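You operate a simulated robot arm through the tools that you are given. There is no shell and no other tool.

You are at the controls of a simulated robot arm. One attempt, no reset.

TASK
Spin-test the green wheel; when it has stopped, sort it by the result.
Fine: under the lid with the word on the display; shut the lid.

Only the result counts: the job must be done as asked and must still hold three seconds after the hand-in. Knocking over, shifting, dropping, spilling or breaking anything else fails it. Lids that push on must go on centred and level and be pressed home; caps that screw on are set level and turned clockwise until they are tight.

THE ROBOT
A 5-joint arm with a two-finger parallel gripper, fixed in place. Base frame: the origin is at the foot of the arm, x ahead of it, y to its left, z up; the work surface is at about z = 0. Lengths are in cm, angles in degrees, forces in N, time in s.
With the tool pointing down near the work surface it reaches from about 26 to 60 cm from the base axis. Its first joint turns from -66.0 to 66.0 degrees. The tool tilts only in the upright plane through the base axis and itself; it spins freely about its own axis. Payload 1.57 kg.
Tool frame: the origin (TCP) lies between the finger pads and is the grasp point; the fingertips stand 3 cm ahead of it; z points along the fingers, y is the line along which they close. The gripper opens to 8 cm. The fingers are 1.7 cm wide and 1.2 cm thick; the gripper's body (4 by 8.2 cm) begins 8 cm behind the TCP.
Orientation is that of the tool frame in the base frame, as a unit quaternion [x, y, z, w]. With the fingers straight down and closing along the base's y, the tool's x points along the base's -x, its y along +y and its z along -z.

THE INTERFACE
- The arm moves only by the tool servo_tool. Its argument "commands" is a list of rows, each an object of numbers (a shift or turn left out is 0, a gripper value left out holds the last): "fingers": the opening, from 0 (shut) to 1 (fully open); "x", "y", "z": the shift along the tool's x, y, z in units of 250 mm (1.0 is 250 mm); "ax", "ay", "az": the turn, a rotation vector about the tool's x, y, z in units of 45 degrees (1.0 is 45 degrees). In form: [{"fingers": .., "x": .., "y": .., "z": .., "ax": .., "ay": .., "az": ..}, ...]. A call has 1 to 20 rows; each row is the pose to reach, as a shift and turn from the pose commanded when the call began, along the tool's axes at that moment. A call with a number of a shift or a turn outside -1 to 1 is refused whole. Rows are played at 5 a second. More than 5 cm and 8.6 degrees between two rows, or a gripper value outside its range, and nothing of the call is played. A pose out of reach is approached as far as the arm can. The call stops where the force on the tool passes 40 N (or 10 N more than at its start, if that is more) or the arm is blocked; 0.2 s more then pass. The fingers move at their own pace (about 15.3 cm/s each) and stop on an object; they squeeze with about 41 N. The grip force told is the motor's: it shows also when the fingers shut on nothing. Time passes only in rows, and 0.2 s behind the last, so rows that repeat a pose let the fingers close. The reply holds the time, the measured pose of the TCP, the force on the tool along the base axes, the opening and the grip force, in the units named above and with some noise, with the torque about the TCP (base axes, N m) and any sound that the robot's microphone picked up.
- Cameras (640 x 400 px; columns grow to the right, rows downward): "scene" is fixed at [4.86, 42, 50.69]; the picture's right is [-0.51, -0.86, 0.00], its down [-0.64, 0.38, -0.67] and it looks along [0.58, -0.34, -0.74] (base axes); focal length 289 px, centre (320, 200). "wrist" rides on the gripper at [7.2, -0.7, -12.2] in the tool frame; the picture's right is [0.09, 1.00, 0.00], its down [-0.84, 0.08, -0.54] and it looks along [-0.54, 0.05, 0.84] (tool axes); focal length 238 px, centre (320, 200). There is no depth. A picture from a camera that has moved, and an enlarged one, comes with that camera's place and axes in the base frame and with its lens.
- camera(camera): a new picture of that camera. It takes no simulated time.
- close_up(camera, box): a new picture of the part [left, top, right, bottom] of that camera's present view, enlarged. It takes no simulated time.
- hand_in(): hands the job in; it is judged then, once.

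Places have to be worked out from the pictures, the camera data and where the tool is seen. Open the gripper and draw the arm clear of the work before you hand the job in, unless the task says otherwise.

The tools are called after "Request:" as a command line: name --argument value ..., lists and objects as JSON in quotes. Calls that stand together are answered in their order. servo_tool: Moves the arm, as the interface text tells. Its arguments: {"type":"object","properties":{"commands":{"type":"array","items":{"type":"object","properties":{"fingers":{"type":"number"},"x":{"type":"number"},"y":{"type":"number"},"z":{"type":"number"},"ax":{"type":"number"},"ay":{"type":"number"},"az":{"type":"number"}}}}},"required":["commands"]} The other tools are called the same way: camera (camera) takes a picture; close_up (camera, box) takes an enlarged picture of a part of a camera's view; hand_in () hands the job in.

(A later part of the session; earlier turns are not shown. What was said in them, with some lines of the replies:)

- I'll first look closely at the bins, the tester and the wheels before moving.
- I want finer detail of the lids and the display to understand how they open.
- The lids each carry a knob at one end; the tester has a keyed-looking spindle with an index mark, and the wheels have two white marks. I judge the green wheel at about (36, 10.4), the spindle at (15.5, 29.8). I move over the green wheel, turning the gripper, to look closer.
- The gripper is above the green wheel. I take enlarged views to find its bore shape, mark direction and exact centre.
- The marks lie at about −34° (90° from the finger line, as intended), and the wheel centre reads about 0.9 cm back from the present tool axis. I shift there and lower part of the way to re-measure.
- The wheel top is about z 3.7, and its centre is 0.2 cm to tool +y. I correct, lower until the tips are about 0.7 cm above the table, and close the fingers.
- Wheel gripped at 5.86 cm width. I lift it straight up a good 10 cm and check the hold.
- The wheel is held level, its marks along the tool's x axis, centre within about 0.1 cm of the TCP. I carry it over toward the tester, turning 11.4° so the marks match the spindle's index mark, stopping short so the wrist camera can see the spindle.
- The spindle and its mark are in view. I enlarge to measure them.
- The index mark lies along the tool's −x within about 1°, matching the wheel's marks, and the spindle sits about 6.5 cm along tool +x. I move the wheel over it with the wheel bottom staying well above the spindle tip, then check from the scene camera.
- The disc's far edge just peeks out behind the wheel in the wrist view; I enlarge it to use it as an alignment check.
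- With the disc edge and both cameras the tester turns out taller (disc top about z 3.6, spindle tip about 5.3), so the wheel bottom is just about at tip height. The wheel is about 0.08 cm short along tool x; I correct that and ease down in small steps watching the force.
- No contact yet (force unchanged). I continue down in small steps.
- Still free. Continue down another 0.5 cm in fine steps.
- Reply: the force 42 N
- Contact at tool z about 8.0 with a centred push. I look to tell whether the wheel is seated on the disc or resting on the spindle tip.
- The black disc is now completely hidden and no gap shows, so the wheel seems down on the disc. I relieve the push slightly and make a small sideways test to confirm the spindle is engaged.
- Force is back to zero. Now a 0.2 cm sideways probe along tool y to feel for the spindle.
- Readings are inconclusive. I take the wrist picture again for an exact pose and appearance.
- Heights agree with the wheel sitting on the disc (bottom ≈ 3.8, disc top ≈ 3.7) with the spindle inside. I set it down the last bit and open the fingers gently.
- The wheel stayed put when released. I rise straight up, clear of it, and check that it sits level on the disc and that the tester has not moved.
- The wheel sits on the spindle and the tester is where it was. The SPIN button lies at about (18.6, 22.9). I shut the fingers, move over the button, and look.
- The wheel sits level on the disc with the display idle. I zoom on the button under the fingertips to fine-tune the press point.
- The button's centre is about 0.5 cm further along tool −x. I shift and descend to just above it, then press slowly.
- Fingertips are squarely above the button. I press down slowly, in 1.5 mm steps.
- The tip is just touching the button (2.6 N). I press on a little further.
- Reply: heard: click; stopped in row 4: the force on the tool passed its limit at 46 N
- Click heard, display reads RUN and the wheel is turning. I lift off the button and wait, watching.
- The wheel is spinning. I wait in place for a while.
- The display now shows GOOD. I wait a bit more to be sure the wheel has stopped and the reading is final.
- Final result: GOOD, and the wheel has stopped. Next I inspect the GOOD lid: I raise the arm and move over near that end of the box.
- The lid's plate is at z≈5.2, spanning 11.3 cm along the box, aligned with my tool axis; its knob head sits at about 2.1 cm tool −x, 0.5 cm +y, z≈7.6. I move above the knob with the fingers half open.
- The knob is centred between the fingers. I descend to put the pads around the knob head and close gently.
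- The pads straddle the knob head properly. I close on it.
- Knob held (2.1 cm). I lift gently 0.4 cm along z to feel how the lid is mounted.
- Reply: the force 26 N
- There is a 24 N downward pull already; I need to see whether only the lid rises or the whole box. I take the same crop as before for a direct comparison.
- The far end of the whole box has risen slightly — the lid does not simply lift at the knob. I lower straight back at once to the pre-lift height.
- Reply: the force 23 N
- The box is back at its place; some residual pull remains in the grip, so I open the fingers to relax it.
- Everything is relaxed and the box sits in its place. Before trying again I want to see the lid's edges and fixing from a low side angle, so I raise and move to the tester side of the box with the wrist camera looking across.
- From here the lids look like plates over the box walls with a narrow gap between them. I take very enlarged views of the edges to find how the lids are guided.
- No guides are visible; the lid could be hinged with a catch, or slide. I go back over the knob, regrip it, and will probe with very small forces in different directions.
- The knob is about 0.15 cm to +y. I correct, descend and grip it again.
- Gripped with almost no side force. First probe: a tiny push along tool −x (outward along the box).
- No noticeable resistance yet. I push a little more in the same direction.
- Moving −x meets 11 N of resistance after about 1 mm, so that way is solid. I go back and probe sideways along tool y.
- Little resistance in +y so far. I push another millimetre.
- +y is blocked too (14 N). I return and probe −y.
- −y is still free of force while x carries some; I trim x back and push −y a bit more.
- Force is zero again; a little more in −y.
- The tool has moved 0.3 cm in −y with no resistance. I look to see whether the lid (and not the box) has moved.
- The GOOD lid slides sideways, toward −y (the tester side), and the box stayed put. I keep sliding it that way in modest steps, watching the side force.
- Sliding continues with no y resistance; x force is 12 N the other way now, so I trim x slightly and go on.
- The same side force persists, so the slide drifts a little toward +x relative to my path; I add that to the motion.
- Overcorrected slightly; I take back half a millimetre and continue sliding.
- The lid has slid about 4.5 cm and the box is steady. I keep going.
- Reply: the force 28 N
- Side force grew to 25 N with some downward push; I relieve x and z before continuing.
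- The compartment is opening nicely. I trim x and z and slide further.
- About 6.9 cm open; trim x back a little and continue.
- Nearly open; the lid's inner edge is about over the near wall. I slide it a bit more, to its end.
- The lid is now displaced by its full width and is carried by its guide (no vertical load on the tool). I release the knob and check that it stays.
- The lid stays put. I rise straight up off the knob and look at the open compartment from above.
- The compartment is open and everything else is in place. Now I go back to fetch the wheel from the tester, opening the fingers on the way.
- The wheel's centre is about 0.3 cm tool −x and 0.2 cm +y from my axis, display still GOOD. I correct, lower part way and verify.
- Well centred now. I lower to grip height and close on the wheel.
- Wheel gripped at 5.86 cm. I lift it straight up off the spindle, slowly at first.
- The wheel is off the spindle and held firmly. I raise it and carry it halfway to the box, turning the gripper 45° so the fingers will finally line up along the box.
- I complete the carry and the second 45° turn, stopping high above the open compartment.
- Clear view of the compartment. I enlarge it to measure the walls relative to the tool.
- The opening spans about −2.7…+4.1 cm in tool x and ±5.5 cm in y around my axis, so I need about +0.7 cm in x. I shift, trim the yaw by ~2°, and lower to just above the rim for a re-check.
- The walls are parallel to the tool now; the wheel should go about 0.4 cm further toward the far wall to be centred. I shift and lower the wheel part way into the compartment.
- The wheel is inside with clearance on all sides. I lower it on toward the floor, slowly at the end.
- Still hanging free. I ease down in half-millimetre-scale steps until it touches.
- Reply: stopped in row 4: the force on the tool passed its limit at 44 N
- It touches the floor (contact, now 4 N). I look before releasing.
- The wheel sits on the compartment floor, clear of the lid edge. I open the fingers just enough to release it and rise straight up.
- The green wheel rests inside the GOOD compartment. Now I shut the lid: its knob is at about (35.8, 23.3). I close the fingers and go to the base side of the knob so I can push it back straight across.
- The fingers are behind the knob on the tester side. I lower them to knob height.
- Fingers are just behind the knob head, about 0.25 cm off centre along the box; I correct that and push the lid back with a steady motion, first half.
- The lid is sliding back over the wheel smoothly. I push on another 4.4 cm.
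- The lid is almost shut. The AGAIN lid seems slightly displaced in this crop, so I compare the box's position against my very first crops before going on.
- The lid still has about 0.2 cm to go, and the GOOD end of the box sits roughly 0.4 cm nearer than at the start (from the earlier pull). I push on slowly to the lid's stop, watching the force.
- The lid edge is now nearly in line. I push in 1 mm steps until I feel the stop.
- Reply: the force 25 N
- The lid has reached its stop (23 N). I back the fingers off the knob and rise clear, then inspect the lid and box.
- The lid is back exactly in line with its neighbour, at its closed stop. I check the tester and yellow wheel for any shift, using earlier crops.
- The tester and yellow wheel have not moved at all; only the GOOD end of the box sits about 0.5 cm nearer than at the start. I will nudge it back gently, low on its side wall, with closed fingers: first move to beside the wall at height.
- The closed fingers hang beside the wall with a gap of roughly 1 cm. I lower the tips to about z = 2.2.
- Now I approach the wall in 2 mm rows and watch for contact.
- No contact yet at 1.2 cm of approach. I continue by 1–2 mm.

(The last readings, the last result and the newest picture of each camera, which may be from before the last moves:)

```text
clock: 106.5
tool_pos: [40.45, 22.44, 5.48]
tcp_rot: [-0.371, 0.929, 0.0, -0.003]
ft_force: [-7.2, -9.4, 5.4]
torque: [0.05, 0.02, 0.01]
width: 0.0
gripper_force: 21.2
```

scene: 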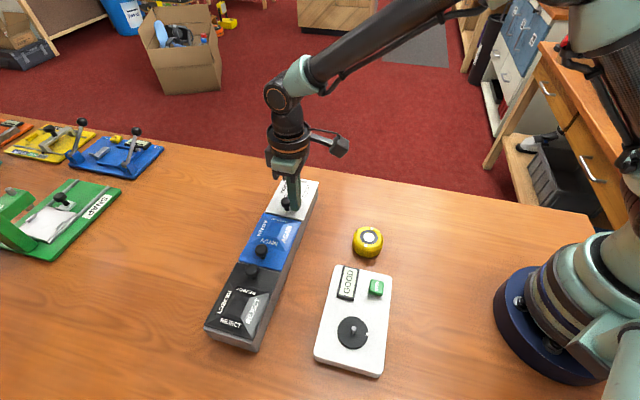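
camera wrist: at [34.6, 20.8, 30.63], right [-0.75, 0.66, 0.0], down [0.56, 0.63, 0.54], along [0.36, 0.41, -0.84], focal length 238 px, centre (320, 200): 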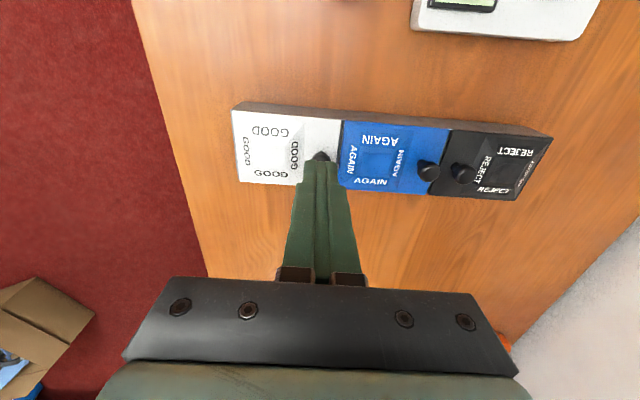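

Contact with the wall (about 12 N). I push on slowly by a further 2 mm.

Request:
servo_tool --commands '[{"x": -0.003}, {"x": -0.006}, {"x": -0.009}, {"x": -0.009}]'

Request:
close_up --camera "scene" --box '[255, 205, 310, 235]'

```text
clock: 107.5
tool_pos: [40.54, 22.71, 5.53]
tcp_rot: [-0.37, 0.929, 0.0, -0.002]
ft_force: [-6.1, -12.0, -3.1]
torque: [0.0, 0.13, 0.02]
width: 0.03
gripper_force: 21.6
```

```text
11.64 times, centred on (282, 220) of scene
camera zoom: at [4.86, 42.0, 50.69], right [-0.51, -0.86, 0.0], down [-0.64, 0.38, -0.67], along [0.58, -0.34, -0.74], focal length 3367 px, centre (756, -33)
```

zoom: 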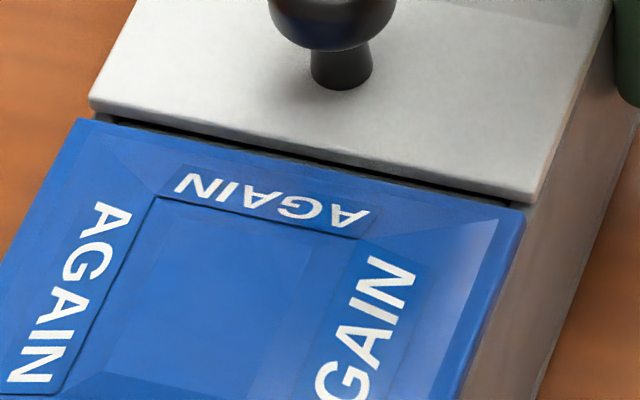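

The box has moved back two thirds of the way and the lid stayed aligned. One more small push of about 1.2 mm.

Request:
servo_tool --commands '[{"x": -0.003}, {"x": -0.005}, {"x": -0.005}]'

Request:
close_up --camera "scene" --box '[255, 205, 310, 235]'

```text
clock: 108.2
tool_pos: [40.79, 22.76, 5.56]
tcp_rot: [-0.37, 0.929, 0.001, -0.002]
ft_force: [-14.8, -12.3, 8.6]
torque: [0.01, 0.02, 0.06]
width: 0.0
gripper_force: 21.5
```

```text
11.64 times, centred on (282, 220) of scene
camera zoom: at [4.85, 42.0, 50.69], right [-0.51, -0.86, 0.0], down [-0.64, 0.38, -0.67], along [0.58, -0.34, -0.74], focal length 3367 px, centre (756, -33)
```

zoom: 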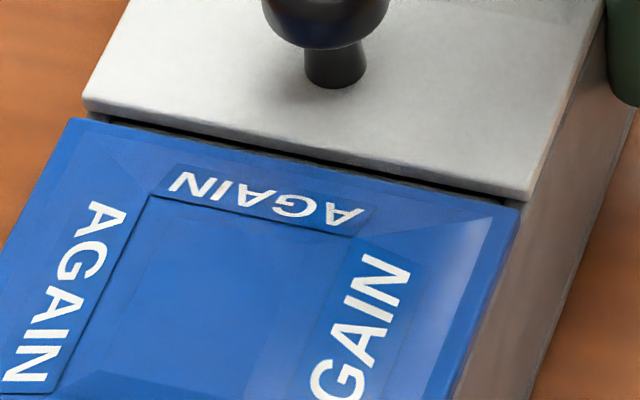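

The box is back where it began, with the lid closed and aligned. I back off from the wall and rise clear.

Request:
servo_tool --commands '[{"x": 0.008}, {"x": 0.03}, {"x": 0.06}, {"x": 0.08}, {"x": 0.08, "z": -0.1}, {"x": 0.08, "z": -0.2}, {"x": 0.08, "z": -0.32}, {"x": 0.08, "z": -0.44}, {"x": 0.08, "z": -0.56}, {"x": 0.08, "z": -0.66}, {"x": 0.08, "z": -0.66}]'

Request:
close_up --camera "scene" --box '[240, 170, 330, 270]'

Request:
close_up --camera "wrist" --box '[150, 60, 490, 260]'

Request:
camera --camera "scene"

```text
clock: 110.7
tool_pos: [39.45, 21.68, 22.11]
tcp_rot: [-0.37, 0.929, 0.0, 0.0]
ft_force: [-0.3, 0.7, -0.5]
torque: [-0.01, 0.01, 0.0]
width: 0.0
gripper_force: 21.2
```

```text
4.00 times, centred on (285, 220) of scene
camera zoom: at [4.86, 42.0, 50.69], right [-0.51, -0.86, 0.0], down [-0.64, 0.38, -0.67], along [0.58, -0.34, -0.74], focal length 1158 px, centre (460, 120)
```

zoom: 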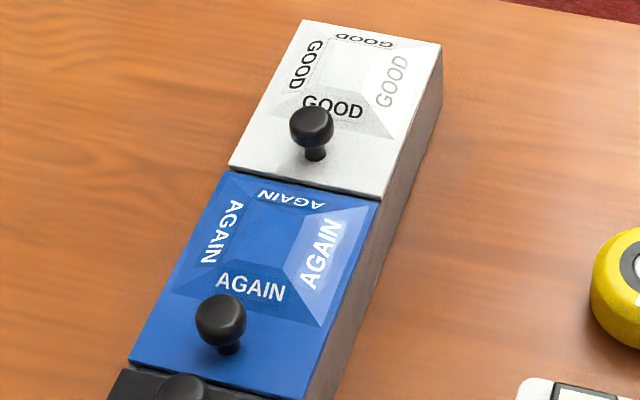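

```text
1.88 times, centred on (320, 160) of wrist
camera zoom: at [34.7, 16.22, 34.3], right [-0.75, 0.66, 0.0], down [0.56, 0.63, 0.54], along [0.36, 0.41, -0.84], focal length 449 px, centre (320, 275)
```

zoom: 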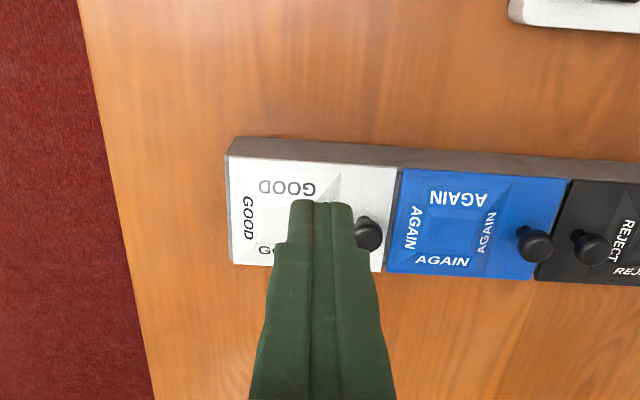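

```text
taken
```

scene: 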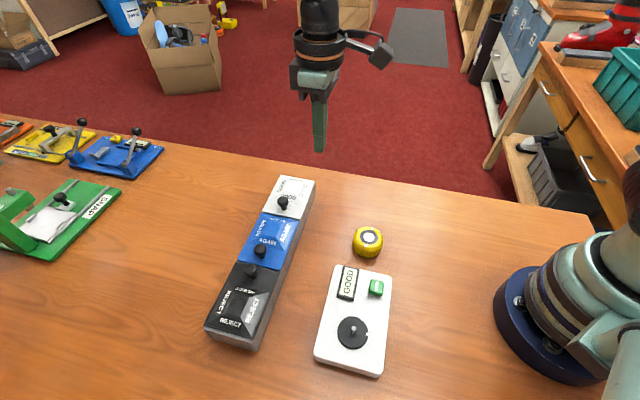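

Everything appears back in its starting place. One last enlarged check of the lid alignment and opening the gripper before handing in.

Request:
servo_tool --commands '[{"fingers": 0.5}, {"fingers": 1.0}, {"fingers": 1.0}, {"fingers": 1.0}]'

Request:
close_up --camera "scene" --box '[255, 205, 310, 235]'

Request:
close_up --camera "scene" --box '[275, 168, 325, 200]'

Request:
close_up --camera "wrist" --box '[240, 110, 400, 220]'

```text
clock: 111.7
tool_pos: [39.47, 21.73, 22.15]
tcp_rot: [-0.37, 0.929, 0.001, 0.0]
ft_force: [0.6, 0.0, 0.4]
torque: [0.01, 0.05, 0.03]
width: 7.99
gripper_force: 0.2
```

```text
11.64 times, centred on (282, 220) of scene
camera zoom: at [4.86, 42.0, 50.69], right [-0.51, -0.86, 0.0], down [-0.64, 0.38, -0.67], along [0.58, -0.34, -0.74], focal length 3367 px, centre (756, -33)
```

zoom: 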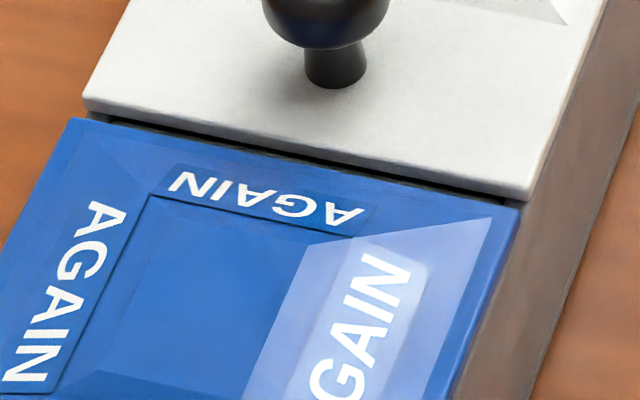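

```text
12.50 times, centred on (300, 184) of scene
camera zoom: at [4.86, 42.0, 50.69], right [-0.51, -0.86, 0.0], down [-0.64, 0.38, -0.67], along [0.58, -0.34, -0.74], focal length 3617 px, centre (570, 400)
```

zoom: 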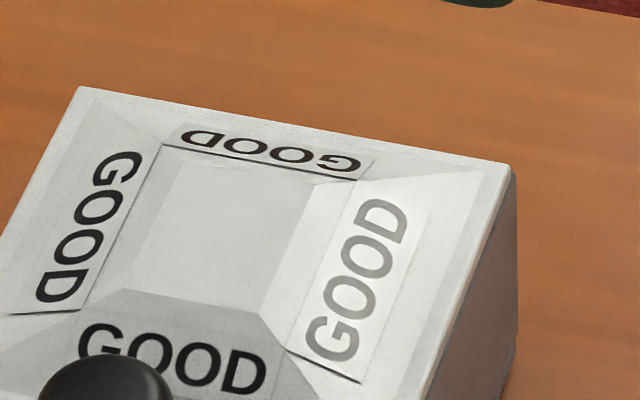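

```text
3.64 times, centred on (320, 165) of wrist
camera zoom: at [34.7, 16.23, 34.26], right [-0.75, 0.66, 0.0], down [0.56, 0.63, 0.54], along [0.36, 0.41, -0.84], focal length 867 px, centre (320, 327)
```

zoom: 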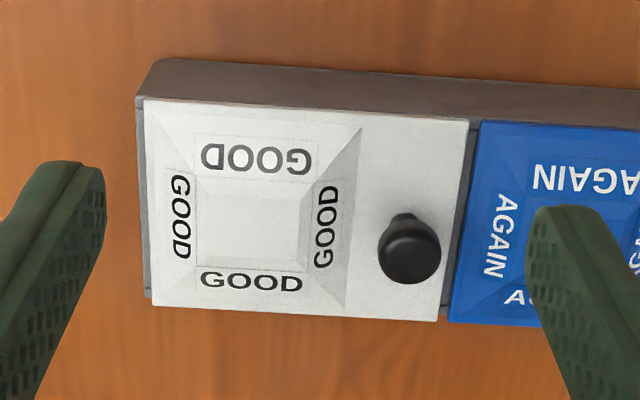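

The GOOD lid is fully shut and aligned, the wheel is inside, the display still reads GOOD, and the gripper is open and clear above the table. I hand the job in.

Request:
hand_in

```text
The job is handed in.
```

The green wheel tested GOOD and is now in the compartment under the GOOD lid, with that lid slid shut. The job is handed in. I don't have the judge's verdict.

- **Spin test:** I seated the wheel on the tester spindle with its marks lined up and pressed SPIN. I waited until it had stopped and the display held GOOD.
- **Sorting:** The GOOD lid slides sideways rather than lifting. I slid it open and set the wheel on the compartment floor. Then I pushed the lid back until it reached its stop, and it lines up with the AGAIN lid as before.
- **Box shift:** Before I knew the lid slides, I tried to lift it, and that raised the GOOD end of the whole box about half a centimetre. While I worked the lid, the GOOD end also moved about half a centimetre toward the arm. I pushed it back, and it ended within about a millimetre or two of where it started.
- **Everything else:** The tester and the yellow wheel showed no movement in the camera comparisons. The gripper is open and raised clear of the work.
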